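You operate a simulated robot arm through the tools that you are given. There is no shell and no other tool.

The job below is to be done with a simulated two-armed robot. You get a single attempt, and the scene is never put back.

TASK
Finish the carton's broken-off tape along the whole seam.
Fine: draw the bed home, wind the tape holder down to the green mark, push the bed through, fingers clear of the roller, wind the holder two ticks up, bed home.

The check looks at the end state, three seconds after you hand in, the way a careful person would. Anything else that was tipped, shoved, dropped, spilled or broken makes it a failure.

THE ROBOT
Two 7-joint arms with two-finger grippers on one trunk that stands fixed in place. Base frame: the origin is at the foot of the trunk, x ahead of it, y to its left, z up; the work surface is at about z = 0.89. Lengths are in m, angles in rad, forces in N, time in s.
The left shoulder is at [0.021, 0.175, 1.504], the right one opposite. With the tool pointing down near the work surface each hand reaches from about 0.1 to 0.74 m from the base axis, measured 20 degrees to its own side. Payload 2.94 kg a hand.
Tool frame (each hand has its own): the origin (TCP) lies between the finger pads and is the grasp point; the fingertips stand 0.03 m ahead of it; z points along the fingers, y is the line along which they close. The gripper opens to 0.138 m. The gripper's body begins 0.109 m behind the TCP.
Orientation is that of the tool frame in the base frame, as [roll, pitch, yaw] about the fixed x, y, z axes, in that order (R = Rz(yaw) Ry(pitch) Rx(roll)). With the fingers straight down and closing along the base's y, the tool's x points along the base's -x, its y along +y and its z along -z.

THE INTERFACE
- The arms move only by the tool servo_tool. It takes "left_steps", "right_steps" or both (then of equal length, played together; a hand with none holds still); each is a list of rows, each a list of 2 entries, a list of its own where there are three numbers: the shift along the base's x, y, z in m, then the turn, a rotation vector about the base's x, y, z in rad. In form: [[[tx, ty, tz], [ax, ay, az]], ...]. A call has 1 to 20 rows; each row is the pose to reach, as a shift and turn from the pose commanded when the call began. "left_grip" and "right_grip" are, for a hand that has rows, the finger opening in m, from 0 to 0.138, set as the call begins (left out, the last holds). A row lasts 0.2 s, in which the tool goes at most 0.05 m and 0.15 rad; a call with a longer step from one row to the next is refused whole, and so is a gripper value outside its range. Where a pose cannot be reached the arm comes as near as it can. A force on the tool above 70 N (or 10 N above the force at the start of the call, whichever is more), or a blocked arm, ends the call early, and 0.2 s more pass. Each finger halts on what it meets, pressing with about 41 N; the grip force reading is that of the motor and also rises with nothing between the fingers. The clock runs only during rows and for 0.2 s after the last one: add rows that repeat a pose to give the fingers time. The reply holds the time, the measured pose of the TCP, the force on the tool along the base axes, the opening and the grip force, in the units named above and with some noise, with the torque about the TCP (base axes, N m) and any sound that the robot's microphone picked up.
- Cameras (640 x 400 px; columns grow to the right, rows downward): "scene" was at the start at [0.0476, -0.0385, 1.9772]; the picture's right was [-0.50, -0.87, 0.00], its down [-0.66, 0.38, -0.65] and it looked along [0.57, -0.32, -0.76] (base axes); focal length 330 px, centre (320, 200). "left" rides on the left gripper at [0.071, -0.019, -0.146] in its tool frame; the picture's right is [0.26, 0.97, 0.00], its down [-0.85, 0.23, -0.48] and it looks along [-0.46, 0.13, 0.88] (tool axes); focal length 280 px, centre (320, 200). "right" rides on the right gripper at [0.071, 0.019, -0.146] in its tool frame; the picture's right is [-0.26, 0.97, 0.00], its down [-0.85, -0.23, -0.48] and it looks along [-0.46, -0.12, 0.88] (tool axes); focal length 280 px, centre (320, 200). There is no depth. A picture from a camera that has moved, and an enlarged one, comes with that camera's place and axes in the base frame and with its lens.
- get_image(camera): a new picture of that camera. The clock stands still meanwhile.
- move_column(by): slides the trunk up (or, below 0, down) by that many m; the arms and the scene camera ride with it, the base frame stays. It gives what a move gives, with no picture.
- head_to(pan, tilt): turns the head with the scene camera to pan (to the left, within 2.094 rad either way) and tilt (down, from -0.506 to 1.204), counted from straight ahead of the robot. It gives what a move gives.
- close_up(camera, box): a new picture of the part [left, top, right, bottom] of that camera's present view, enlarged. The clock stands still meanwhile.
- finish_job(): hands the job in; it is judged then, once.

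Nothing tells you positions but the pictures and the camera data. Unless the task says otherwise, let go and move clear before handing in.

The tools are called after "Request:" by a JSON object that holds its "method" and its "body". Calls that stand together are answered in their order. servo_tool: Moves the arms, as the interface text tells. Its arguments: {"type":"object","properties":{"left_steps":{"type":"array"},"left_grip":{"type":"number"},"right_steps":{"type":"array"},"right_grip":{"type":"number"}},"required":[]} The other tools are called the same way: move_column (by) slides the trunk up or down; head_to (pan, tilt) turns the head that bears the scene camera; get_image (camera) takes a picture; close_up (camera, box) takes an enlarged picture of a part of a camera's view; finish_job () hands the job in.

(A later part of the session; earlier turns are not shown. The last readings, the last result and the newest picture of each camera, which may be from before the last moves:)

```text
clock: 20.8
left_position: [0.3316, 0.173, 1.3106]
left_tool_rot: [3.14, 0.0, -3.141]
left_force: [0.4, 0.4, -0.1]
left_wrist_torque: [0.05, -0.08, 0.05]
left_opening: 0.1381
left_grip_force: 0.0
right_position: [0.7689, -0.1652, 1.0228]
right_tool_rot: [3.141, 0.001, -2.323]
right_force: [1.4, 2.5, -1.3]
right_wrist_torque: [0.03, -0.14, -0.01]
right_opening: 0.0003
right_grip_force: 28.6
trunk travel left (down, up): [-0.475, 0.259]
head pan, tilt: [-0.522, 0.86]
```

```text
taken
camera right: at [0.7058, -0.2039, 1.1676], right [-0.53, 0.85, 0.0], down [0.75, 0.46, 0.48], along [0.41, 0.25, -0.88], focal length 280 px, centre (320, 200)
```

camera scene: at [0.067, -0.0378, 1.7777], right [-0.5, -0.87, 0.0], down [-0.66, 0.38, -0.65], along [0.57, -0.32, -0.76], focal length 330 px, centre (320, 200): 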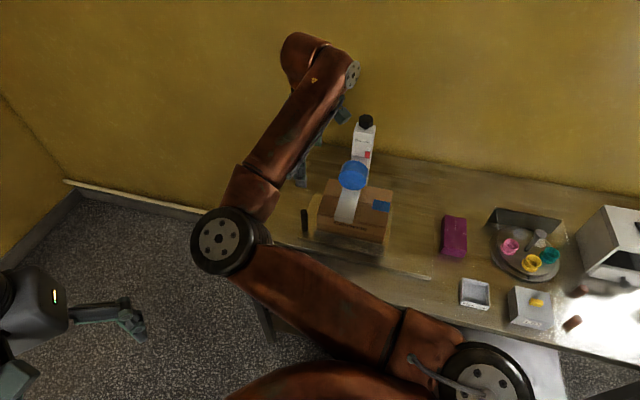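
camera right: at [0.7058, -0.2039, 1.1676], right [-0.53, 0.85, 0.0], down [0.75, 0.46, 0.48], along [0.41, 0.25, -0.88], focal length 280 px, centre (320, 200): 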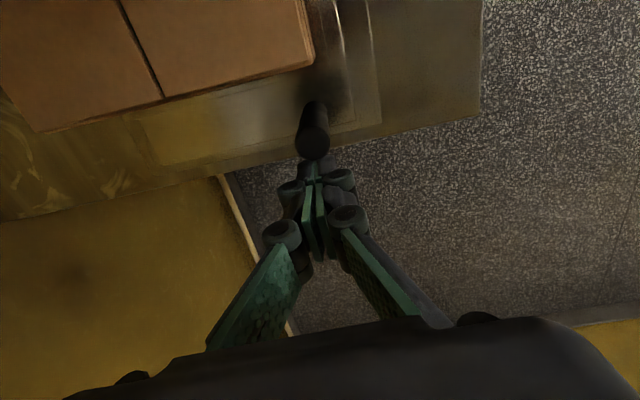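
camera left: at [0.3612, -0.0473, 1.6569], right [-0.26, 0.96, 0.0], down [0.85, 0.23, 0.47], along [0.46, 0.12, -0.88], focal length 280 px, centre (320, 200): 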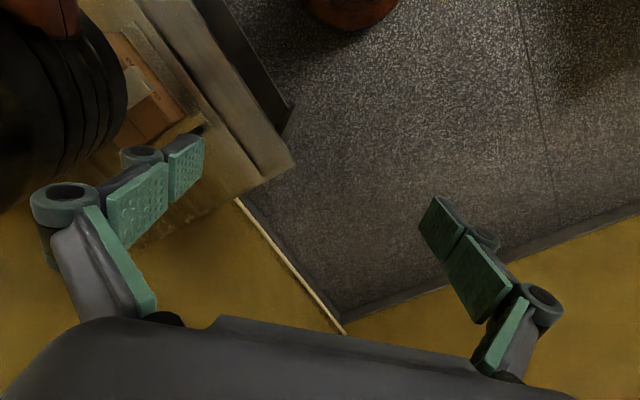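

The fingers slipped off after the bed hit its stop, so the bed is home. Now I'll raise the trunk straight up, then the hand, and travel over to the knob on the post.

Request:
{"method": "move_column", "body": {"by": 0.17}}

Request:
{"method": "servo_tool", "body": {"right_steps": [[[0, 0, 0.05], [0, 0, 0]], [[0, 0, 0.1], [0, 0, 0]], [[0, 0, 0.15], [0, 0, 0]], [[0, 0, 0.19], [0, 0, 0]], [[-0.015, -0.04, 0.19], [0, 0, -0.1]], [[-0.03, -0.085, 0.19], [0, 0, -0.2]], [[-0.045, -0.13, 0.19], [0, 0, -0.3]], [[-0.06, -0.175, 0.19], [0, 0, -0.4]], [[-0.07, -0.22, 0.19], [0, 0, -0.5]], [[-0.08, -0.265, 0.19], [0, 0, -0.5]], [[-0.09, -0.31, 0.19], [0, 0, -0.5]], [[-0.09, -0.35, 0.19], [0, 0, -0.5]], [[-0.09, -0.38, 0.19], [0, 0, -0.5]]], "right_grip": 0.1}}

Request:
{"method": "get_image", "body": {"camera": "right"}}

Request:
{"method": "get_image", "body": {"camera": "scene"}}

```text
clock: 22.7
left_position: [0.3328, 0.1731, 1.481]
left_tool_rot: [-3.14, -0.001, -3.139]
left_force: [0.3, -0.5, -0.1]
left_wrist_torque: [0.02, 0.01, 0.02]
left_opening: 0.1379
left_grip_force: 0.0
right_position: [0.768, -0.1651, 1.1891]
right_tool_rot: [3.141, -0.004, -2.324]
right_force: [0.1, -0.4, -0.8]
right_wrist_torque: [-0.01, -0.02, 0.0]
right_opening: 0.0
right_grip_force: 28.3
trunk travel left (down, up): [-0.645, 0.089]
head pan, tilt: [-0.522, 0.86]
```

```text
clock: 25.5
left_position: [0.3286, 0.172, 1.4805]
left_tool_rot: [-3.14, -0.001, -3.14]
left_force: [0.3, 0.0, 0.2]
left_wrist_torque: [0.07, -0.05, -0.04]
left_opening: 0.1379
left_grip_force: 0.1
right_position: [0.6794, -0.5521, 1.3864]
right_tool_rot: [3.138, -0.003, -2.824]
right_force: [-0.2, 0.3, -0.3]
right_wrist_torque: [0.06, -0.03, 0.02]
right_opening: 0.1001
right_grip_force: 0.0
right hand out of reach, approached as far as the arm can: row 4, 6, 7, 8, 9, 10, 11, 12, 13
trunk travel left (down, up): [-0.645, 0.089]
head pan, tilt: [-0.522, 0.86]
```

```text
taken
camera right: at [0.6065, -0.5559, 1.5316], right [-0.05, 1.0, 0.0], down [0.88, 0.04, 0.47], along [0.47, 0.03, -0.88], focal length 280 px, centre (320, 200)
```

right: 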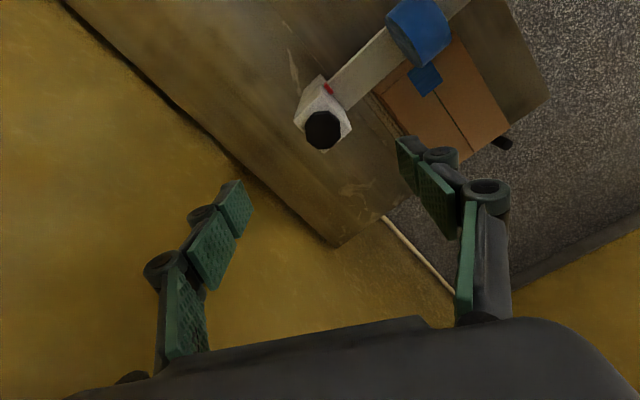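

```text
taken
camera scene: at [0.0458, -0.0414, 1.9473], right [-0.5, -0.87, 0.0], down [-0.66, 0.38, -0.65], along [0.57, -0.32, -0.76], focal length 330 px, centre (320, 200)
```

scene: 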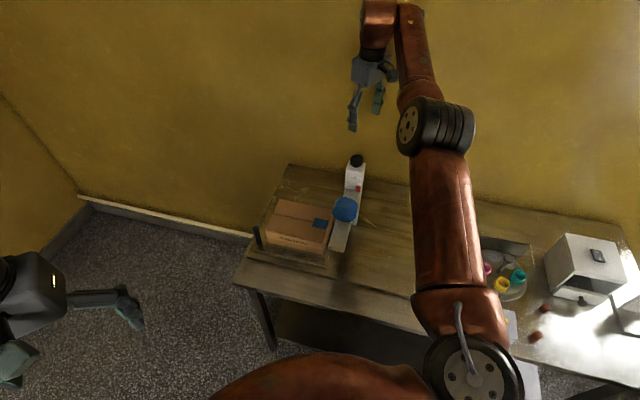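

Request:
{"method": "close_up", "body": {"camera": "right", "box": [280, 60, 370, 170]}}

Request:
{"method": "close_up", "body": {"camera": "scene", "box": [240, 140, 400, 280]}}

Request:
{"method": "close_up", "body": {"camera": "scene", "box": [340, 150, 375, 205]}}

```text
3.64 times, centred on (325, 115) of right
camera zoom: at [0.6065, -0.5559, 1.5316], right [-0.05, 1.0, 0.0], down [0.88, 0.04, 0.47], along [0.47, 0.03, -0.88], focal length 1020 px, centre (302, 509)
```

zoom: 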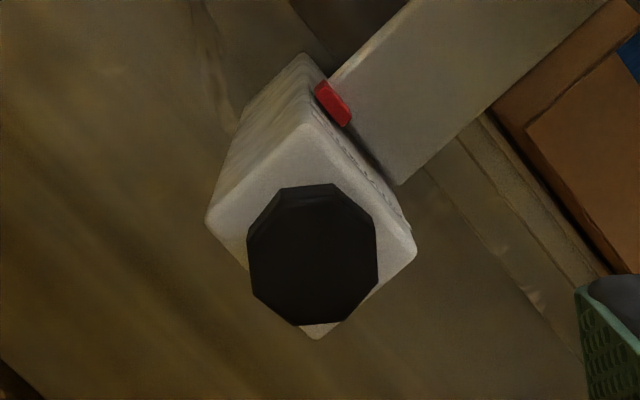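

```text
2.86 times, centred on (320, 210) of scene
camera zoom: at [0.0458, -0.0414, 1.9473], right [-0.5, -0.87, 0.0], down [-0.66, 0.38, -0.65], along [0.57, -0.32, -0.76], focal length 944 px, centre (320, 171)
```

zoom: 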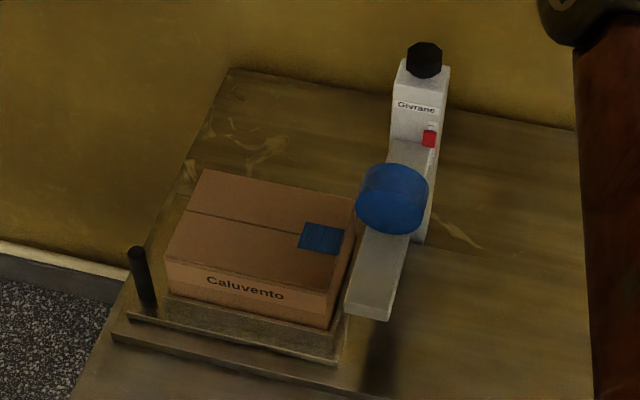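

```text
7.27 times, centred on (358, 178) of scene
camera zoom: at [0.0458, -0.0414, 1.9473], right [-0.5, -0.87, 0.0], down [-0.66, 0.38, -0.65], along [0.57, -0.32, -0.76], focal length 2403 px, centre (47, 364)
```

zoom: 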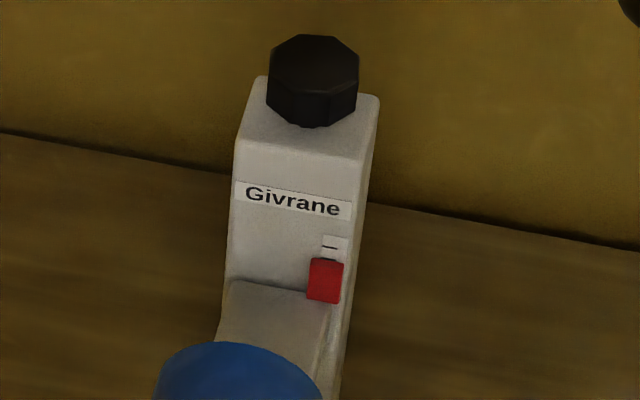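

The bed is home and the knob is at about (0.688, -0.549), z top 1.21. I'll align with its flats and descend to just above it.

Request:
{"method": "servo_tool", "body": {"right_steps": [[[0.0086, 0.0, -0.02], [0, 0, -0.1]], [[0.0086, 0.0, -0.06], [0, 0, -0.19]], [[0.0086, 0.0, -0.1], [0, 0, -0.19]], [[0.0086, 0.0, -0.1], [0, 0, -0.19]]]}}

Request:
{"method": "get_image", "body": {"camera": "right"}}

Request:
{"method": "close_up", "body": {"camera": "scene", "box": [320, 100, 420, 220]}}

```text
clock: 26.5
left_position: [0.3308, 0.1738, 1.4794]
left_tool_rot: [-3.14, 0.0, 3.141]
left_force: [-0.4, 0.6, 0.4]
left_wrist_torque: [-0.02, -0.01, 0.02]
left_opening: 0.1378
left_grip_force: 0.0
right_position: [0.6927, -0.55, 1.3182]
right_tool_rot: [3.138, -0.003, -3.014]
right_force: [-0.4, 0.5, 0.3]
right_wrist_torque: [-0.02, 0.01, -0.01]
right_opening: 0.1002
right_grip_force: 0.0
right hand out of reach, approached as far as the arm can: row 3, 4
trunk travel left (down, up): [-0.645, 0.089]
head pan, tilt: [-0.522, 0.86]
```

```text
taken
camera right: at [0.6203, -0.539, 1.4636], right [0.14, 0.99, 0.0], down [0.87, -0.12, 0.47], along [0.47, -0.06, -0.88], focal length 280 px, centre (320, 200)
```

right: 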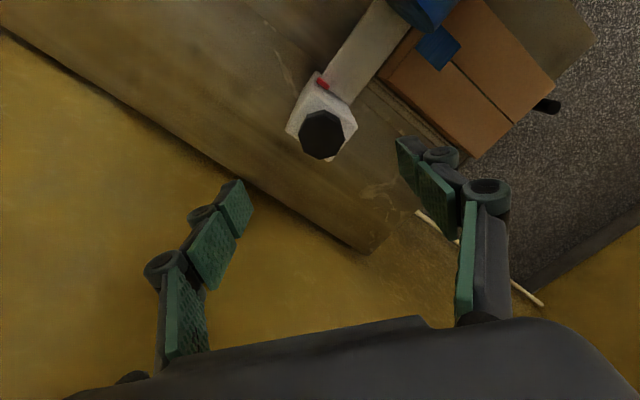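

```text
3.33 times, centred on (370, 160) of scene
camera zoom: at [0.0481, -0.0368, 1.9473], right [-0.5, -0.87, 0.0], down [-0.66, 0.38, -0.65], along [0.57, -0.32, -0.76], focal length 1101 px, centre (153, 333)
```

zoom: 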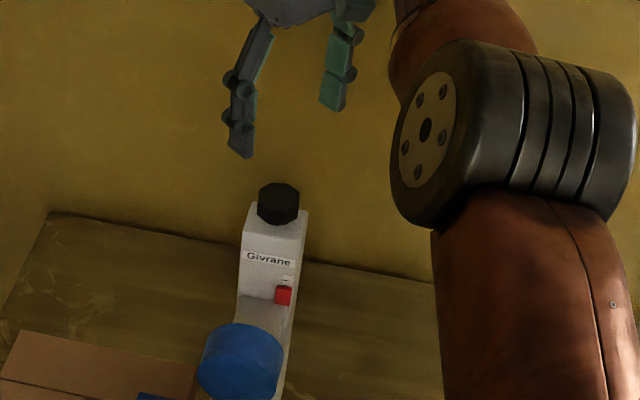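

The hand stops about 3 cm high here because of the arm's reach, so I'll lower the trunk a little to help and re-centre.

Request:
{"method": "move_column", "body": {"by": -0.05}}

Request:
{"method": "servo_tool", "body": {"right_steps": [[[-0.003, 0, 0.0], [0, 0, 0]], [[-0.003, 0, 0], [0, 0, 0]]]}}

Request:
{"method": "get_image", "body": {"camera": "right"}}

```text
clock: 27.4
left_position: [0.3314, 0.173, 1.431]
left_tool_rot: [-3.141, -0.001, -3.138]
left_force: [0.0, -0.3, 0.2]
left_wrist_torque: [0.03, 0.01, -0.02]
left_opening: 0.1383
left_grip_force: 0.0
right_position: [0.6928, -0.551, 1.2659]
right_tool_rot: [3.139, -0.01, -3.014]
right_force: [0.4, -0.6, 0.7]
right_wrist_torque: [-0.03, -0.01, 0.0]
right_opening: 0.1
right_grip_force: 0.1
trunk travel left (down, up): [-0.595, 0.139]
head pan, tilt: [-0.522, 0.86]
```

```text
clock: 28.0
left_position: [0.3307, 0.1727, 1.4301]
left_tool_rot: [-3.141, 0.001, -3.141]
left_force: [0.5, -0.2, -0.3]
left_wrist_torque: [-0.01, 0.0, -0.03]
left_opening: 0.1378
left_grip_force: 0.0
right_position: [0.6903, -0.5514, 1.2653]
right_tool_rot: [3.136, -0.009, -3.014]
right_force: [0.2, 0.7, -0.6]
right_wrist_torque: [0.03, -0.02, -0.01]
right_opening: 0.1002
right_grip_force: 0.0
right hand out of reach, approached as far as the arm can: row 1, 2
trunk travel left (down, up): [-0.595, 0.139]
head pan, tilt: [-0.522, 0.86]
```

```text
taken
camera right: at [0.621, -0.5404, 1.4117], right [0.14, 0.99, 0.0], down [0.88, -0.12, 0.47], along [0.46, -0.06, -0.88], focal length 280 px, centre (320, 200)
```

right: 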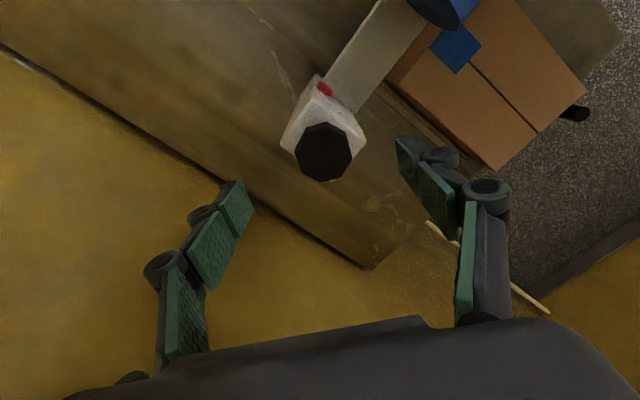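

Request:
{"method": "servo_tool", "body": {"right_steps": [[[-0.003, 0, 0.04], [0, 0, 0]], [[-0.004, 0, 0.08], [0, 0, 0]], [[-0.004, 0, 0.11], [0, 0, 0]], [[-0.004, 0, 0.11], [0, 0, 0]]]}}

Request:
{"method": "move_column", "body": {"by": -0.08}}

Request:
{"method": "get_image", "body": {"camera": "right"}}

```text
clock: 29.0
left_position: [0.3318, 0.1715, 1.4297]
left_tool_rot: [-3.14, 0.001, -3.14]
left_force: [-0.7, -0.1, -0.1]
left_wrist_torque: [0.04, 0.04, 0.0]
left_opening: 0.138
left_grip_force: 0.1
right_position: [0.6823, -0.5519, 1.3747]
right_tool_rot: [3.137, -0.008, -3.015]
right_force: [0.6, -0.5, 0.8]
right_wrist_torque: [0.01, 0.05, 0.02]
right_opening: 0.0999
right_grip_force: 0.0
right hand out of reach, approached as far as the arm can: row 3, 4
trunk travel left (down, up): [-0.595, 0.139]
head pan, tilt: [-0.522, 0.86]
```

```text
clock: 30.2
left_position: [0.332, 0.175, 1.351]
left_tool_rot: [-3.141, -0.001, -3.139]
left_force: [0.2, 0.0, 0.6]
left_wrist_torque: [0.03, -0.01, 0.03]
left_opening: 0.138
left_grip_force: 0.2
right_position: [0.6847, -0.5483, 1.2955]
right_tool_rot: [3.137, -0.007, -3.015]
right_force: [0.3, 0.2, 0.7]
right_wrist_torque: [0.02, 0.03, -0.01]
right_opening: 0.0998
right_grip_force: 0.0
trunk travel left (down, up): [-0.515, 0.219]
head pan, tilt: [-0.522, 0.86]
```

```text
taken
camera right: at [0.6126, -0.5381, 1.4423], right [0.14, 0.99, 0.0], down [0.88, -0.12, 0.47], along [0.46, -0.06, -0.88], focal length 280 px, centre (320, 200)
```

right: 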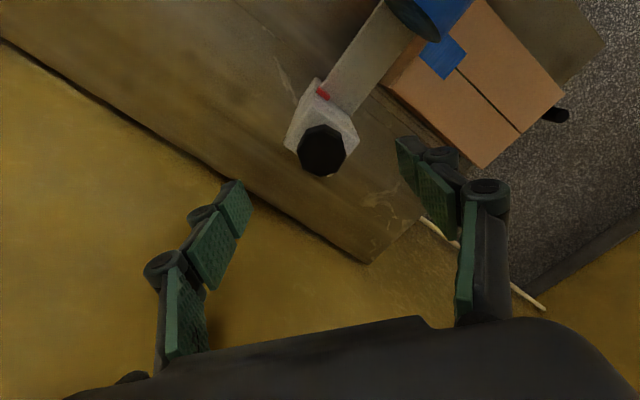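

Centred on the knob now. I'll descend to knob height.

Request:
{"method": "servo_tool", "body": {"right_steps": [[[0, 0, -0.025], [0, 0, 0]], [[0, 0, -0.05], [0, 0, 0]], [[0, 0, -0.074], [0, 0, 0]], [[0, 0, -0.074], [0, 0, 0]]]}}

Request:
{"method": "get_image", "body": {"camera": "right"}}

Request:
{"method": "close_up", "body": {"camera": "scene", "box": [300, 60, 440, 220]}}

```text
clock: 31.2
left_position: [0.3315, 0.1726, 1.3502]
left_tool_rot: [-3.14, 0.0, -3.141]
left_force: [0.5, 0.1, 0.4]
left_wrist_torque: [0.02, -0.01, 0.04]
left_opening: 0.1379
left_grip_force: 0.1
right_position: [0.6831, -0.5479, 1.2216]
right_tool_rot: [3.137, -0.009, -3.014]
right_force: [-0.8, -0.1, 0.5]
right_wrist_torque: [0.01, 0.0, -0.01]
right_opening: 0.0998
right_grip_force: 0.0
trunk travel left (down, up): [-0.515, 0.219]
head pan, tilt: [-0.522, 0.86]
```

```text
taken
camera right: at [0.6121, -0.5373, 1.3677], right [0.14, 0.99, 0.0], down [0.88, -0.12, 0.47], along [0.46, -0.06, -0.88], focal length 280 px, centre (320, 200)
```

right: 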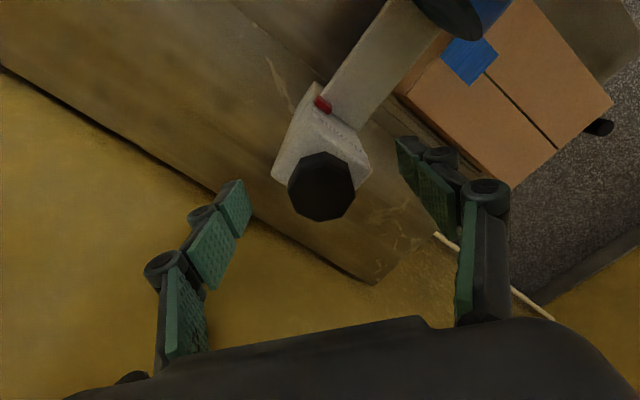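

```text
2.50 times, centred on (370, 140) of scene
camera zoom: at [0.059, -0.0384, 1.8175], right [-0.5, -0.87, 0.0], down [-0.66, 0.38, -0.65], along [0.57, -0.32, -0.76], focal length 826 px, centre (195, 350)
```

zoom: 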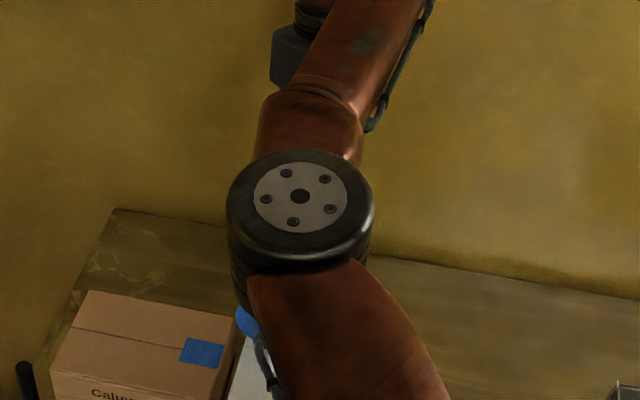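

Request:
{"method": "servo_tool", "body": {"right_steps": [[[0.002, 0, -0.003], [0, 0, 0]], [[0.002, 0, -0.003], [0, 0, 0]], [[0.002, 0, -0.003], [0, 0, 0]], [[0.002, 0, -0.003], [0, 0, 0]], [[0.002, 0, -0.003], [0, 0, 0]], [[0.002, 0, -0.003], [0, 0, 0]]], "right_grip": 0.0}}

Request:
{"method": "get_image", "body": {"camera": "right"}}

Request:
{"method": "close_up", "body": {"camera": "right", "box": [260, 70, 400, 180]}}

```text
clock: 32.6
left_position: [0.3309, 0.1728, 1.3495]
left_tool_rot: [-3.14, 0.001, -3.14]
left_force: [-0.1, 0.2, -0.7]
left_wrist_torque: [0.02, 0.04, 0.01]
left_opening: 0.1381
left_grip_force: 0.0
right_position: [0.6857, -0.5472, 1.2203]
right_tool_rot: [3.138, -0.007, -3.014]
right_force: [-0.7, -0.7, 0.1]
right_wrist_torque: [-0.05, 0.06, -0.05]
right_opening: 0.043
right_grip_force: 44.6
trunk travel left (down, up): [-0.515, 0.219]
head pan, tilt: [-0.522, 0.86]
```

```text
taken
camera right: at [0.6147, -0.5378, 1.3651], right [0.14, 0.99, 0.0], down [0.88, -0.12, 0.47], along [0.46, -0.06, -0.88], focal length 280 px, centre (320, 200)
```

right: 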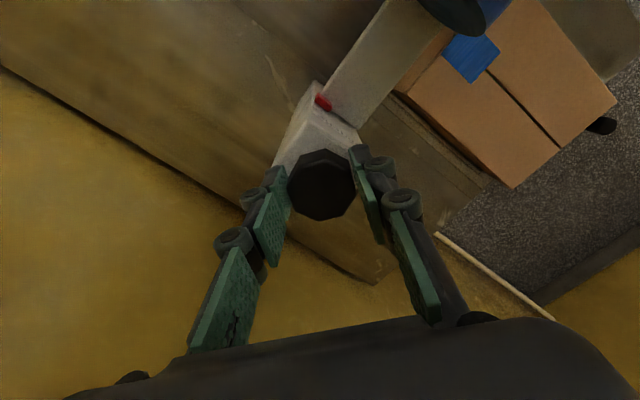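

```text
3.64 times, centred on (330, 125) of right
camera zoom: at [0.6147, -0.5378, 1.3651], right [0.14, 0.99, 0.0], down [0.88, -0.12, 0.47], along [0.46, -0.06, -0.88], focal length 1020 px, centre (284, 473)
```

zoom: 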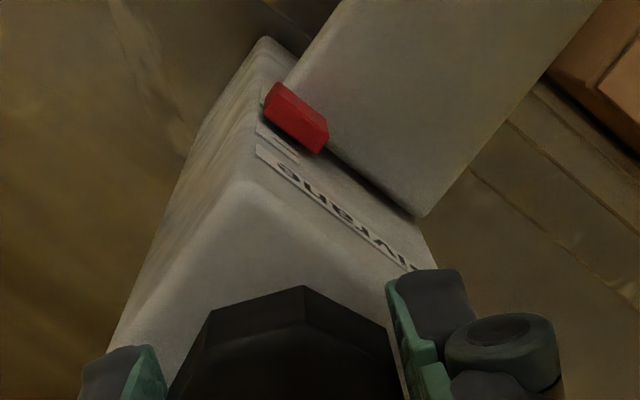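

The knob is gripped flat-to-flat. I'll do a test turn clockwise (seen from above), then check which way the pointer moves.

Request:
{"method": "servo_tool", "body": {"right_steps": [[[0, 0, 0], [0, 0, -0.12]], [[0, 0, 0], [0, 0, -0.24]], [[0, 0, 0], [0, 0, -0.36]], [[0, 0, 0], [0, 0, -0.48]], [[0, 0, 0], [0, 0, -0.6]]]}}

Request:
{"method": "get_image", "body": {"camera": "right"}}

Request:
{"method": "get_image", "body": {"camera": "scene"}}

```text
clock: 33.8
left_position: [0.3306, 0.1741, 1.35]
left_tool_rot: [-3.14, 0.0, -3.139]
left_force: [-0.8, -0.1, 0.4]
left_wrist_torque: [0.0, 0.03, 0.0]
left_opening: 0.1382
left_grip_force: 0.1
right_position: [0.6863, -0.546, 1.22]
right_tool_rot: [3.137, -0.009, 2.668]
right_force: [-2.0, 9.5, -3.4]
right_wrist_torque: [0.35, 0.16, 0.01]
right_opening: 0.0428
right_grip_force: 45.2
trunk travel left (down, up): [-0.515, 0.219]
head pan, tilt: [-0.522, 0.86]
```

```text
taken
camera right: at [0.6331, -0.4971, 1.3652], right [0.67, 0.74, 0.0], down [0.65, -0.6, 0.47], along [0.35, -0.31, -0.88], focal length 280 px, centre (320, 200)
```

right: 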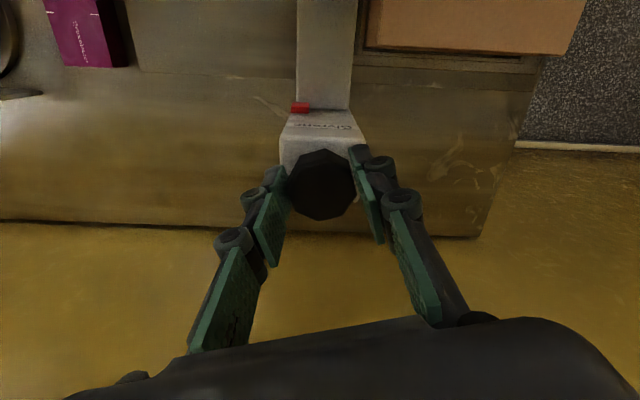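

```text
taken
camera scene: at [0.0592, -0.0368, 1.8174], right [-0.5, -0.87, 0.0], down [-0.66, 0.38, -0.65], along [0.57, -0.32, -0.76], focal length 330 px, centre (320, 200)
```

scene: 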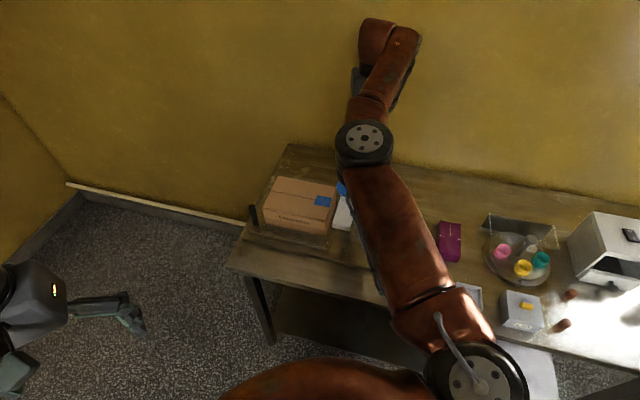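

Request:
{"method": "close_up", "body": {"camera": "right", "box": [270, 80, 370, 170]}}

Request:
{"method": "close_up", "body": {"camera": "right", "box": [280, 95, 320, 130]}}

```text
4.44 times, centred on (320, 125) of right
camera zoom: at [0.6331, -0.4971, 1.3652], right [0.67, 0.74, 0.0], down [0.65, -0.6, 0.47], along [0.35, -0.31, -0.88], focal length 1246 px, centre (320, 533)
```

zoom: 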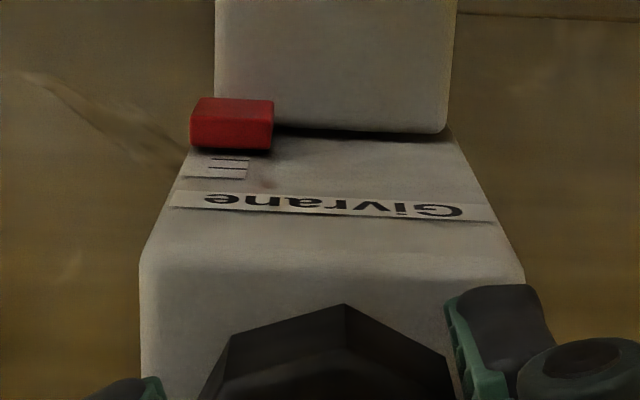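

```text
11.43 times, centred on (300, 112) of right
camera zoom: at [0.6331, -0.4971, 1.3652], right [0.67, 0.74, 0.0], down [0.65, -0.6, 0.47], along [0.35, -0.31, -0.88], focal length 3204 px, centre (549, 1200)
```

zoom: 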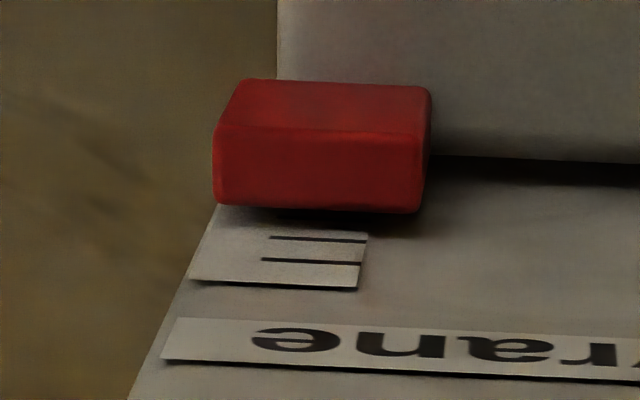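

Clockwise lowers the holder, and 0.6 rad moved it a bit over one tick. I'll let go, back off, and read the pointer from a low side view before the fine adjustment.

Request:
{"method": "servo_tool", "body": {"right_steps": [[[0, 0, 0], [0, 0, 0]], [[0, 0, 0], [0, 0, 0]], [[0, 0, 0], [0, 0, 0]], [[0, 0, 0.04], [0, 0, 0]], [[0, 0, 0.08], [0, 0, 0]], [[-0.03, -0.01, 0.1], [0, 0, 0.13]], [[-0.07, -0.02, 0.1], [0, 0, 0.26]], [[-0.11, -0.03, 0.1], [0, 0, 0.39]], [[-0.15, -0.045, 0.1], [0, 0, 0.52]], [[-0.19, -0.06, 0.1], [0, 0, 0.65]], [[-0.23, -0.075, 0.1], [0, 0, 0.77]], [[-0.27, -0.09, 0.1], [0, 0, 0.77]], [[-0.31, -0.1, 0.1], [0, 0, 0.77]], [[-0.336, -0.107, 0.1], [0, 0, 0.77]]], "right_grip": 0.1}}

Request:
{"method": "get_image", "body": {"camera": "right"}}

```text
clock: 36.8
left_position: [0.3308, 0.1733, 1.3506]
left_tool_rot: [3.141, 0.0, -3.14]
left_force: [-0.8, -0.8, -0.6]
left_wrist_torque: [0.0, -0.03, -0.02]
left_opening: 0.1379
left_grip_force: 0.0
right_position: [0.3485, -0.6559, 1.3177]
right_tool_rot: [3.14, -0.008, -2.843]
right_force: [-0.1, -0.4, -0.4]
right_wrist_torque: [0.0, 0.0, 0.0]
right_opening: 0.1001
right_grip_force: 0.1
trunk travel left (down, up): [-0.515, 0.219]
head pan, tilt: [-0.522, 0.86]
```

```text
taken
camera right: at [0.2769, -0.6578, 1.4639], right [-0.03, 1.0, 0.0], down [0.88, 0.03, 0.47], along [0.47, 0.02, -0.88], focal length 280 px, centre (320, 200)
```

right: 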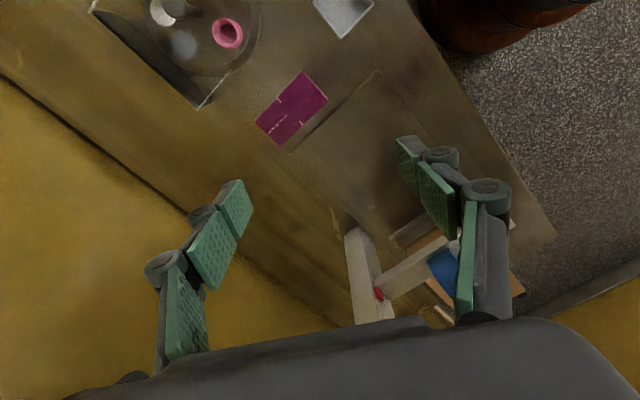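

Request:
{"method": "servo_tool", "body": {"right_steps": [[[0, 0, -0.03], [0, -0.12, 0.03]], [[0, 0, -0.06], [0, -0.24, 0.06]], [[0, 0, -0.09], [0.01, -0.36, 0.09]], [[0, 0, -0.12], [0.02, -0.48, 0.12]], [[0, 0, -0.15], [0.03, -0.6, 0.15]], [[0, 0, -0.17], [0.03, -0.7, 0.18]], [[0, 0, -0.17], [0.03, -0.7, 0.18]]]}}

Request:
{"method": "get_image", "body": {"camera": "right"}}

```text
clock: 38.4
left_position: [0.3314, 0.1748, 1.3498]
left_tool_rot: [-3.14, -0.002, -3.14]
left_force: [0.0, -0.1, -0.2]
left_wrist_torque: [-0.02, -0.01, -0.01]
left_opening: 0.138
left_grip_force: 0.1
right_position: [0.3484, -0.6545, 1.1504]
right_tool_rot: [-2.866, 0.643, -2.561]
right_force: [0.5, 0.0, -0.5]
right_wrist_torque: [0.01, 0.02, 0.01]
right_opening: 0.0999
right_grip_force: 0.0
trunk travel left (down, up): [-0.515, 0.219]
head pan, tilt: [-0.522, 0.86]
```

```text
taken
camera right: at [0.2019, -0.6805, 1.2148], right [-0.2, 0.98, -0.05], down [0.36, 0.12, 0.93], along [0.91, 0.17, -0.38], focal length 280 px, centre (320, 200)
```

right: 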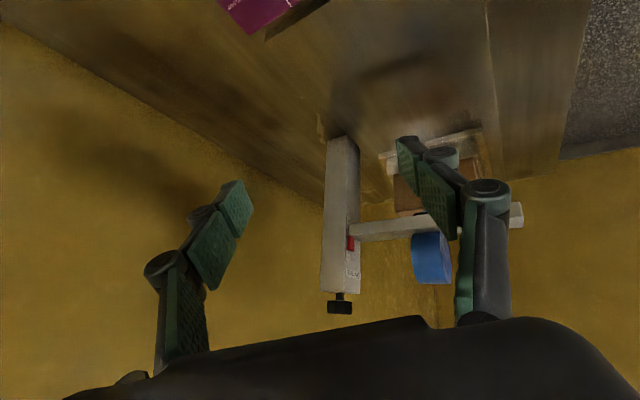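

Request:
{"method": "close_up", "body": {"camera": "right", "box": [340, 215, 368, 255]}}

Request:
{"method": "close_up", "body": {"camera": "right", "box": [320, 120, 530, 320]}}

Request:
{"method": "close_up", "body": {"camera": "right", "box": [335, 195, 380, 290]}}

```text
10.00 times, centred on (354, 235) of right
camera zoom: at [0.2019, -0.6805, 1.2148], right [-0.2, 0.98, -0.05], down [0.36, 0.12, 0.93], along [0.91, 0.17, -0.38], focal length 2804 px, centre (-20, -150)
```

zoom: 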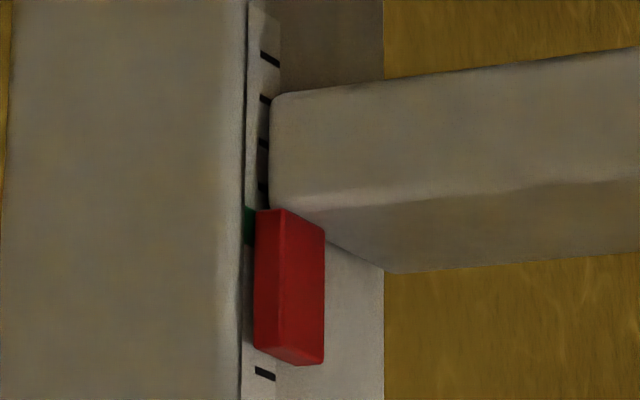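

```text
2.00 times, centred on (425, 220) of right
camera zoom: at [0.2019, -0.6805, 1.2148], right [-0.2, 0.98, -0.05], down [0.36, 0.12, 0.93], along [0.91, 0.17, -0.38], focal length 561 px, centre (110, 160)
```

zoom: 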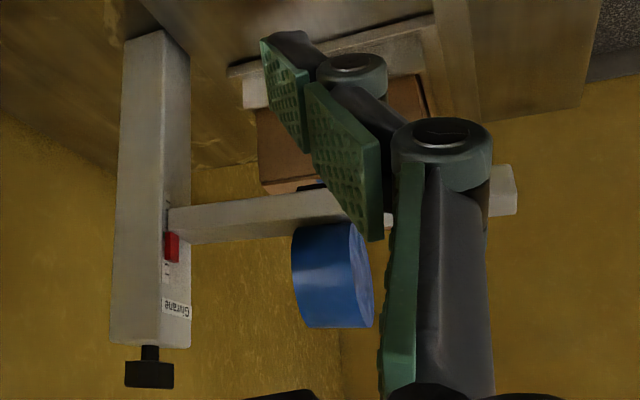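

```text
4.21 times, centred on (358, 242) of right
camera zoom: at [0.2019, -0.6805, 1.2148], right [-0.2, 0.98, -0.05], down [0.36, 0.12, 0.93], along [0.91, 0.17, -0.38], focal length 1181 px, centre (162, 21)
```

zoom: 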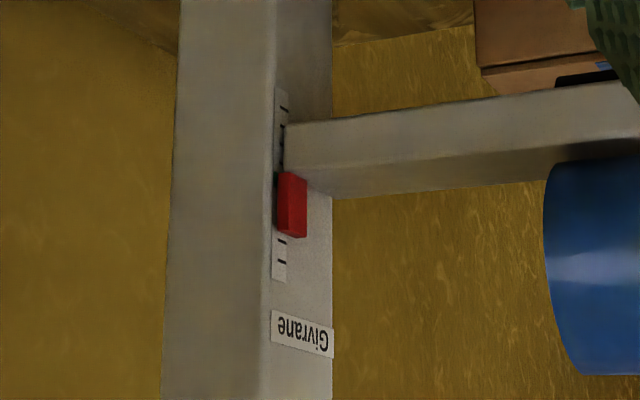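

The side view shows the pointer block centred about 1.1–1.3 ticks above green, so one tick is about a quarter turn. I'll retract, return to the knob with the hand wound back, and turn further.

Request:
{"method": "servo_tool", "body": {"right_steps": [[[0, 0, 0.03], [-0.005, 0.12, -0.03]], [[0, 0, 0.06], [-0.01, 0.24, -0.06]], [[0, 0, 0.09], [-0.015, 0.36, -0.09]], [[0, 0, 0.12], [-0.02, 0.48, -0.12]], [[0, 0, 0.15], [-0.025, 0.6, -0.15]], [[0, 0, 0.17], [-0.03, 0.7, -0.18]]]}}

Request:
{"method": "servo_tool", "body": {"right_steps": [[[0.04, 0.013, 0.0], [0, 0, 0.13]], [[0.08, 0.026, 0.0], [0, 0, 0.26]], [[0.12, 0.039, 0.0], [0, 0, 0.39]], [[0.16, 0.052, 0.0], [0, 0, 0.52]], [[0.2, 0.065, 0.0], [0, 0, 0.65]], [[0.24, 0.078, 0.0], [0, 0, 0.798]], [[0.28, 0.09, 0.0], [0, 0, 0.798]], [[0.31, 0.1, 0.0], [0, 0, 0.798]], [[0.337, 0.107, 0.0], [0, 0, 0.798]], [[0.337, 0.107, 0.0], [0, 0, 0.798]]]}}

Request:
{"method": "get_image", "body": {"camera": "right"}}

```text
clock: 39.8
left_position: [0.3323, 0.1726, 1.3494]
left_tool_rot: [-3.141, -0.001, -3.141]
left_force: [0.0, 0.0, -0.1]
left_wrist_torque: [0.01, 0.02, 0.02]
left_opening: 0.1378
left_grip_force: 0.1
right_position: [0.3505, -0.6571, 1.3181]
right_tool_rot: [3.137, -0.011, -2.847]
right_force: [-1.3, 0.2, 0.0]
right_wrist_torque: [0.03, -0.02, 0.02]
right_opening: 0.1001
right_grip_force: 0.1
trunk travel left (down, up): [-0.515, 0.219]
head pan, tilt: [-0.522, 0.86]
```

```text
clock: 42.0
left_position: [0.3323, 0.1753, 1.3497]
left_tool_rot: [-3.14, -0.002, -3.14]
left_force: [0.2, 0.4, -0.6]
left_wrist_torque: [-0.01, 0.01, 0.03]
left_opening: 0.1378
left_grip_force: 0.1
right_position: [0.6821, -0.5435, 1.3175]
right_tool_rot: [3.139, -0.008, -2.045]
right_force: [-0.8, 0.2, -0.3]
right_wrist_torque: [-0.03, 0.01, -0.01]
right_opening: 0.0999
right_grip_force: 0.1
right hand out of reach, approached as far as the arm can: row 9, 10
trunk travel left (down, up): [-0.515, 0.219]
head pan, tilt: [-0.522, 0.86]
```

```text
taken
camera right: at [0.634, -0.5964, 1.4637], right [-0.74, 0.67, 0.0], down [0.6, 0.65, 0.47], along [0.31, 0.35, -0.88], focal length 280 px, centre (320, 200)
```

right: 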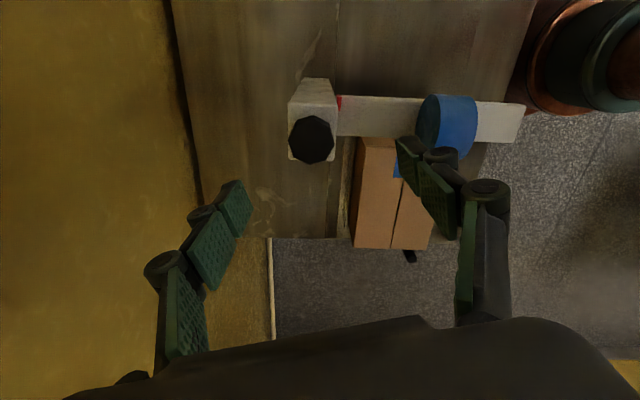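

Request:
{"method": "close_up", "body": {"camera": "right", "box": [270, 90, 350, 180]}}

Request:
{"method": "servo_tool", "body": {"right_steps": [[[0.0045, -0.0042, -0.02], [0, 0, 0]], [[0.0045, -0.0042, -0.05], [0, 0, 0]], [[0.0045, -0.0042, -0.08], [0, 0, 0]], [[0.0045, -0.0042, -0.098], [0, 0, 0]], [[0.0045, -0.0042, -0.098], [0, 0, 0]]]}}

Request:
{"method": "get_image", "body": {"camera": "right"}}

```text
4.44 times, centred on (310, 135) of right
camera zoom: at [0.634, -0.5964, 1.4637], right [-0.74, 0.67, 0.0], down [0.6, 0.65, 0.47], along [0.31, 0.35, -0.88], focal length 1246 px, centre (364, 489)
```

zoom: 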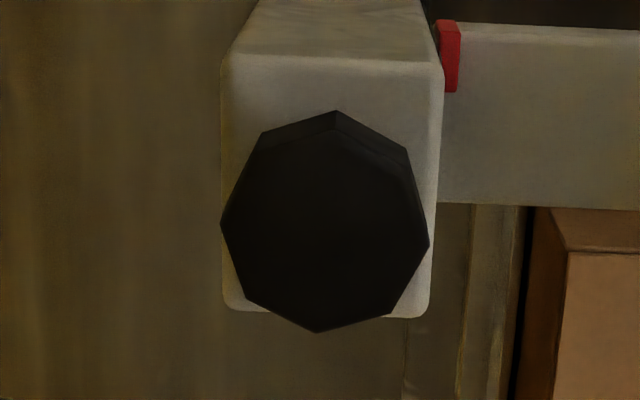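

```text
clock: 43.2
left_position: [0.331, 0.1729, 1.3507]
left_tool_rot: [-3.141, -0.002, -3.141]
left_force: [-0.2, 0.1, -0.1]
left_wrist_torque: [-0.01, -0.01, 0.01]
left_opening: 0.1381
left_grip_force: 0.0
right_position: [0.6866, -0.5494, 1.2203]
right_tool_rot: [3.139, -0.009, -2.046]
right_force: [-0.2, 0.7, -0.2]
right_wrist_torque: [-0.02, 0.0, 0.0]
right_opening: 0.1
right_grip_force: 0.1
trunk travel left (down, up): [-0.515, 0.219]
head pan, tilt: [-0.522, 0.86]
```

```text
taken
camera right: at [0.6381, -0.6019, 1.3672], right [-0.74, 0.67, 0.0], down [0.6, 0.65, 0.47], along [0.31, 0.35, -0.88], focal length 280 px, centre (320, 200)
```

right: 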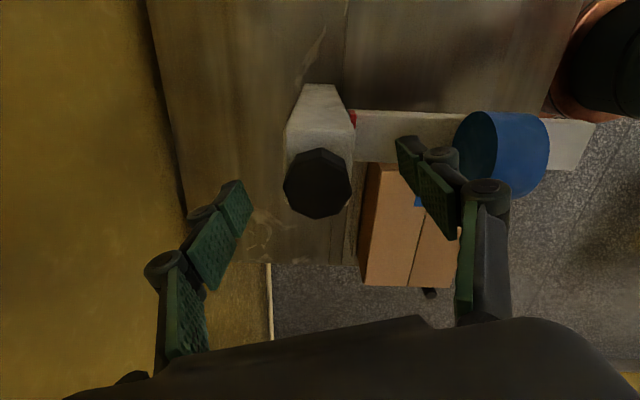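

Request:
{"method": "servo_tool", "body": {"right_steps": [[[0, 0, -0.001], [0, 0, 0]], [[0, 0, -0.001], [0, 0, 0]], [[0, 0, -0.001], [0, 0, 0]], [[0, 0, -0.001], [0, 0, 0]], [[0, 0, -0.001], [0, 0, 0]], [[0, 0, -0.001], [0, 0, 0]]], "right_grip": 0.0}}

Request:
{"method": "servo_tool", "body": {"right_steps": [[[0, 0, 0], [0, 0, -0.12]], [[0, 0, 0], [0, 0, -0.24]], [[0, 0, 0], [0, 0, -0.36]], [[0, 0, 0], [0, 0, -0.48]], [[0, 0, 0], [0, 0, -0.6]]]}}

Request:
{"method": "get_image", "body": {"camera": "right"}}

```text
clock: 44.6
left_position: [0.3323, 0.1727, 1.3502]
left_tool_rot: [-3.141, -0.002, -3.141]
left_force: [0.4, -0.1, -0.5]
left_wrist_torque: [0.0, -0.01, 0.0]
left_opening: 0.138
left_grip_force: 0.1
right_position: [0.6891, -0.5503, 1.2197]
right_tool_rot: [3.139, -0.009, -2.045]
right_force: [9.2, -6.3, 5.7]
right_wrist_torque: [-0.19, -0.36, -0.06]
right_opening: 0.0431
right_grip_force: 44.7
trunk travel left (down, up): [-0.515, 0.219]
head pan, tilt: [-0.522, 0.86]
```

```text
clock: 45.8
left_position: [0.3308, 0.1732, 1.3501]
left_tool_rot: [-3.141, 0.0, -3.14]
left_force: [-0.8, -0.5, 0.6]
left_wrist_torque: [0.01, 0.0, 0.02]
left_opening: 0.138
left_grip_force: 0.0
right_position: [0.6866, -0.5501, 1.2198]
right_tool_rot: [3.14, -0.006, -2.648]
right_force: [11.2, -6.3, 16.3]
right_wrist_torque: [-0.34, -0.05, -0.04]
right_opening: 0.0427
right_grip_force: 44.7
trunk travel left (down, up): [-0.515, 0.219]
head pan, tilt: [-0.522, 0.86]
```

```text
taken
camera right: at [0.6166, -0.5649, 1.3659], right [-0.23, 0.97, 0.0], down [0.86, 0.2, 0.47], along [0.46, 0.11, -0.88], focal length 280 px, centre (320, 200)
```

right: 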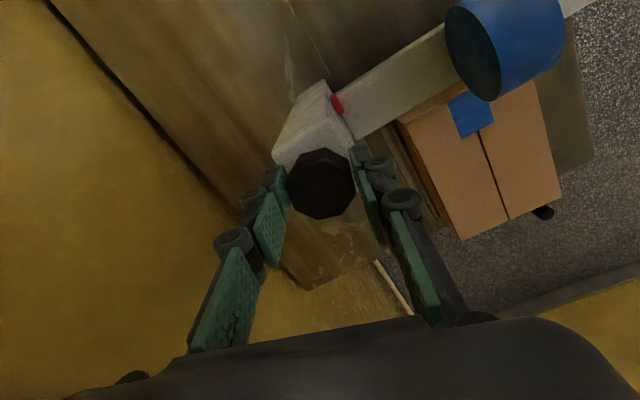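

Request:
{"method": "servo_tool", "body": {"right_steps": [[[0.001, -0.001, 0.002], [0, 0, -0.12]], [[0.001, -0.001, 0.002], [0, 0, -0.24]], [[0.001, -0.001, 0.002], [0, 0, -0.36]], [[0.001, -0.001, 0.002], [0, 0, -0.48]], [[0.001, -0.001, 0.002], [0, 0, -0.6]], [[0.001, -0.001, 0.002], [0, 0, -0.72]], [[0.001, -0.001, 0.002], [0, 0, -0.84]], [[0.001, -0.001, 0.002], [0, 0, -0.967]]]}}

Request:
{"method": "close_up", "body": {"camera": "right", "box": [270, 80, 370, 170]}}

Request:
{"method": "close_up", "body": {"camera": "right", "box": [280, 95, 320, 130]}}

```text
clock: 47.6
left_position: [0.3317, 0.1756, 1.3493]
left_tool_rot: [-3.14, -0.003, -3.14]
left_force: [-0.3, -0.1, 0.1]
left_wrist_torque: [0.03, 0.0, -0.03]
left_opening: 0.1379
left_grip_force: 0.1
right_position: [0.6876, -0.5471, 1.2205]
right_tool_rot: [3.136, -0.016, 2.669]
right_force: [-18.4, 24.3, -27.5]
right_wrist_torque: [0.25, 0.44, 0.07]
right_opening: 0.0426
right_grip_force: 45.2
trunk travel left (down, up): [-0.515, 0.219]
head pan, tilt: [-0.522, 0.86]
```

```text
4.44 times, centred on (320, 125) of right
camera zoom: at [0.6346, -0.4981, 1.3667], right [0.67, 0.74, 0.0], down [0.66, -0.6, 0.46], along [0.34, -0.31, -0.89], focal length 1246 px, centre (320, 533)
```

zoom: 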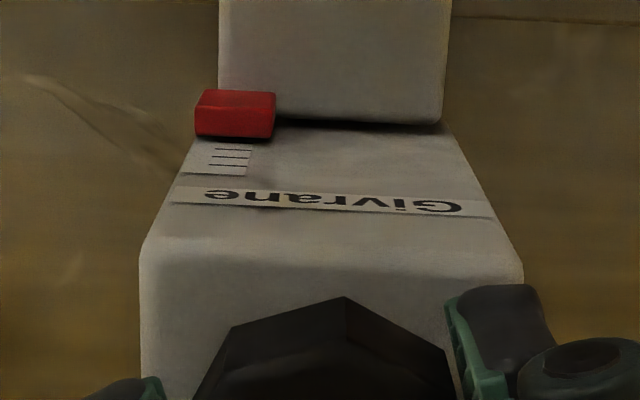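

```text
11.43 times, centred on (300, 112) of right
camera zoom: at [0.6346, -0.4981, 1.3667], right [0.67, 0.74, 0.0], down [0.66, -0.6, 0.46], along [0.34, -0.31, -0.89], focal length 3204 px, centre (549, 1200)
```

zoom: 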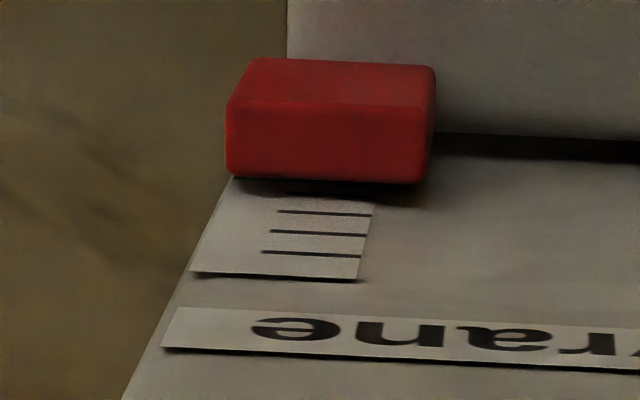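

By this view the pointer should be near green. I'll let go and inspect from a lower side view, which cuts the parallax.

Request:
{"method": "servo_tool", "body": {"right_steps": [[[-0.001, 0.001, -0.001], [0, 0, 0]], [[-0.001, 0.001, -0.001], [0, 0, 0]], [[-0.001, 0.001, -0.001], [0, 0, 0]], [[-0.001, 0.001, 0.04], [0, 0, 0]], [[0, 0, 0.08], [0, 0, 0]], [[-0.03, -0.01, 0.1], [0, 0, 0.13]], [[-0.07, -0.02, 0.1], [0, 0, 0.26]], [[-0.11, -0.03, 0.1], [0, 0, 0.39]], [[-0.15, -0.045, 0.1], [0, 0, 0.52]], [[-0.19, -0.06, 0.1], [0, 0, 0.65]], [[-0.23, -0.075, 0.1], [0, 0, 0.77]], [[-0.27, -0.09, 0.1], [0, 0, 0.77]], [[-0.31, -0.1, 0.1], [0, 0, 0.77]], [[-0.336, -0.107, 0.1], [0, 0, 0.77]]], "right_grip": 0.1}}

Request:
{"method": "servo_tool", "body": {"right_steps": [[[0, 0, -0.03], [0, -0.12, 0.03]], [[0, 0, -0.06], [0, -0.24, 0.06]], [[0, 0, -0.1], [0.01, -0.36, 0.09]], [[0, 0, -0.14], [0.02, -0.48, 0.12]], [[0, 0, -0.18], [0.03, -0.6, 0.15]], [[0, 0, -0.22], [0.03, -0.7, 0.18]], [[0, 0, -0.25], [0.03, -0.8, 0.18]], [[0, 0, -0.25], [0.03, -0.8, 0.18]]]}}

Request:
{"method": "get_image", "body": {"camera": "right"}}

```text
clock: 50.6
left_position: [0.3309, 0.1726, 1.3507]
left_tool_rot: [-3.141, 0.0, -3.141]
left_force: [0.0, -0.6, 0.6]
left_wrist_torque: [0.04, -0.01, -0.01]
left_opening: 0.138
left_grip_force: 0.1
right_position: [0.3511, -0.6576, 1.3214]
right_tool_rot: [3.137, -0.009, -2.842]
right_force: [0.1, -0.5, -0.5]
right_wrist_torque: [-0.03, -0.02, 0.04]
right_opening: 0.1001
right_grip_force: 0.0
right hand out of reach, approached as far as the arm can: row 5
trunk travel left (down, up): [-0.515, 0.219]
head pan, tilt: [-0.522, 0.86]
```

```text
clock: 52.4
left_position: [0.3321, 0.1747, 1.35]
left_tool_rot: [-3.14, -0.002, -3.139]
left_force: [-0.1, -0.5, -0.6]
left_wrist_torque: [-0.03, 0.02, 0.01]
left_opening: 0.138
left_grip_force: 0.0
right_position: [0.3504, -0.6582, 1.0714]
right_tool_rot: [-2.803, 0.73, -2.522]
right_force: [-0.2, 0.2, 1.1]
right_wrist_torque: [-0.01, 0.05, 0.01]
right_opening: 0.1002
right_grip_force: 0.1
trunk travel left (down, up): [-0.515, 0.219]
head pan, tilt: [-0.522, 0.86]
```

```text
taken
camera right: at [0.1995, -0.6843, 1.1213], right [-0.2, 0.98, -0.07], down [0.26, 0.12, 0.96], along [0.94, 0.17, -0.28], focal length 280 px, centre (320, 200)
```

right: 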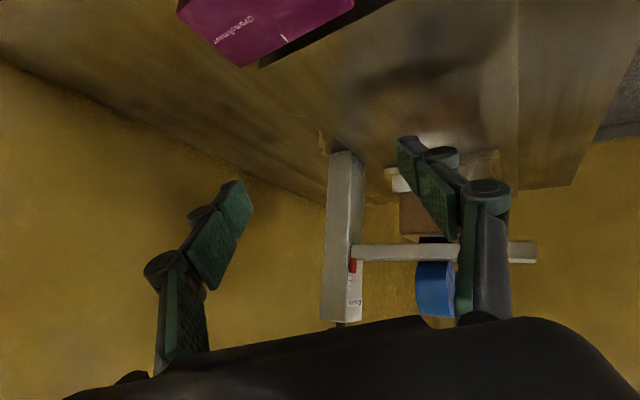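

Request:
{"method": "close_up", "body": {"camera": "right", "box": [343, 235, 373, 280]}}

Request:
{"method": "close_up", "body": {"camera": "right", "box": [343, 250, 363, 275]}}

Request:
{"method": "close_up", "body": {"camera": "right", "box": [380, 160, 480, 330]}}

```text
8.89 times, centred on (358, 258) of right
camera zoom: at [0.1995, -0.6843, 1.1213], right [-0.2, 0.98, -0.07], down [0.26, 0.12, 0.96], along [0.94, 0.17, -0.28], focal length 2492 px, centre (-18, -311)
```

zoom: 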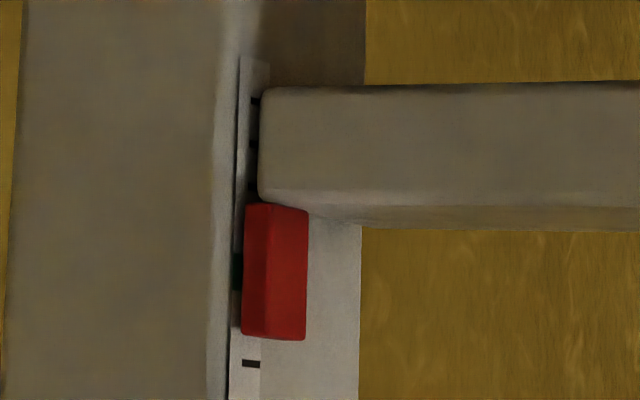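

```text
16.00 times, centred on (353, 262) of right
camera zoom: at [0.1995, -0.6843, 1.1213], right [-0.2, 0.98, -0.07], down [0.26, 0.12, 0.96], along [0.94, 0.17, -0.28], focal length 4486 px, centre (-208, -800)
```

zoom: 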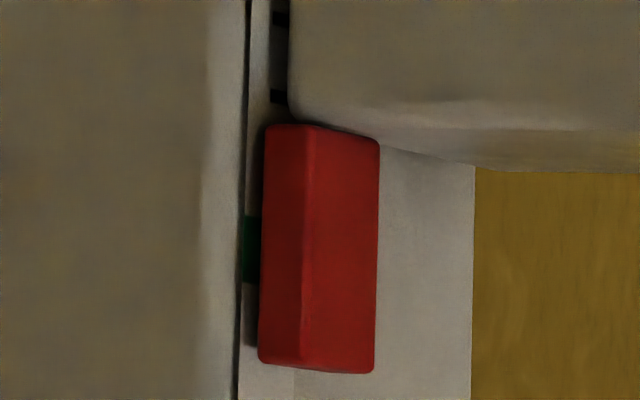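

```text
2.35 times, centred on (430, 245) of right
camera zoom: at [0.1995, -0.6843, 1.1213], right [-0.2, 0.98, -0.07], down [0.26, 0.12, 0.96], along [0.94, 0.17, -0.28], focal length 660 px, centre (61, 94)
```

zoom: 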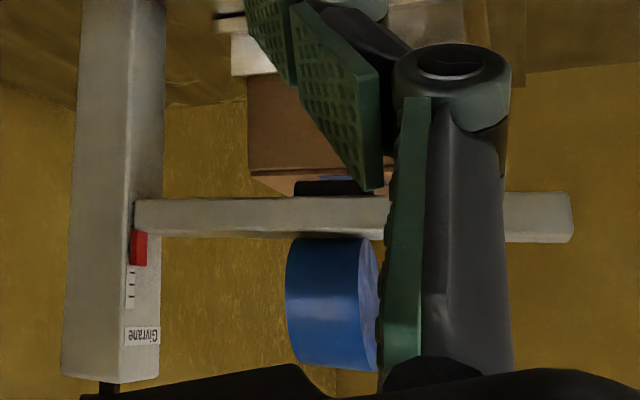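

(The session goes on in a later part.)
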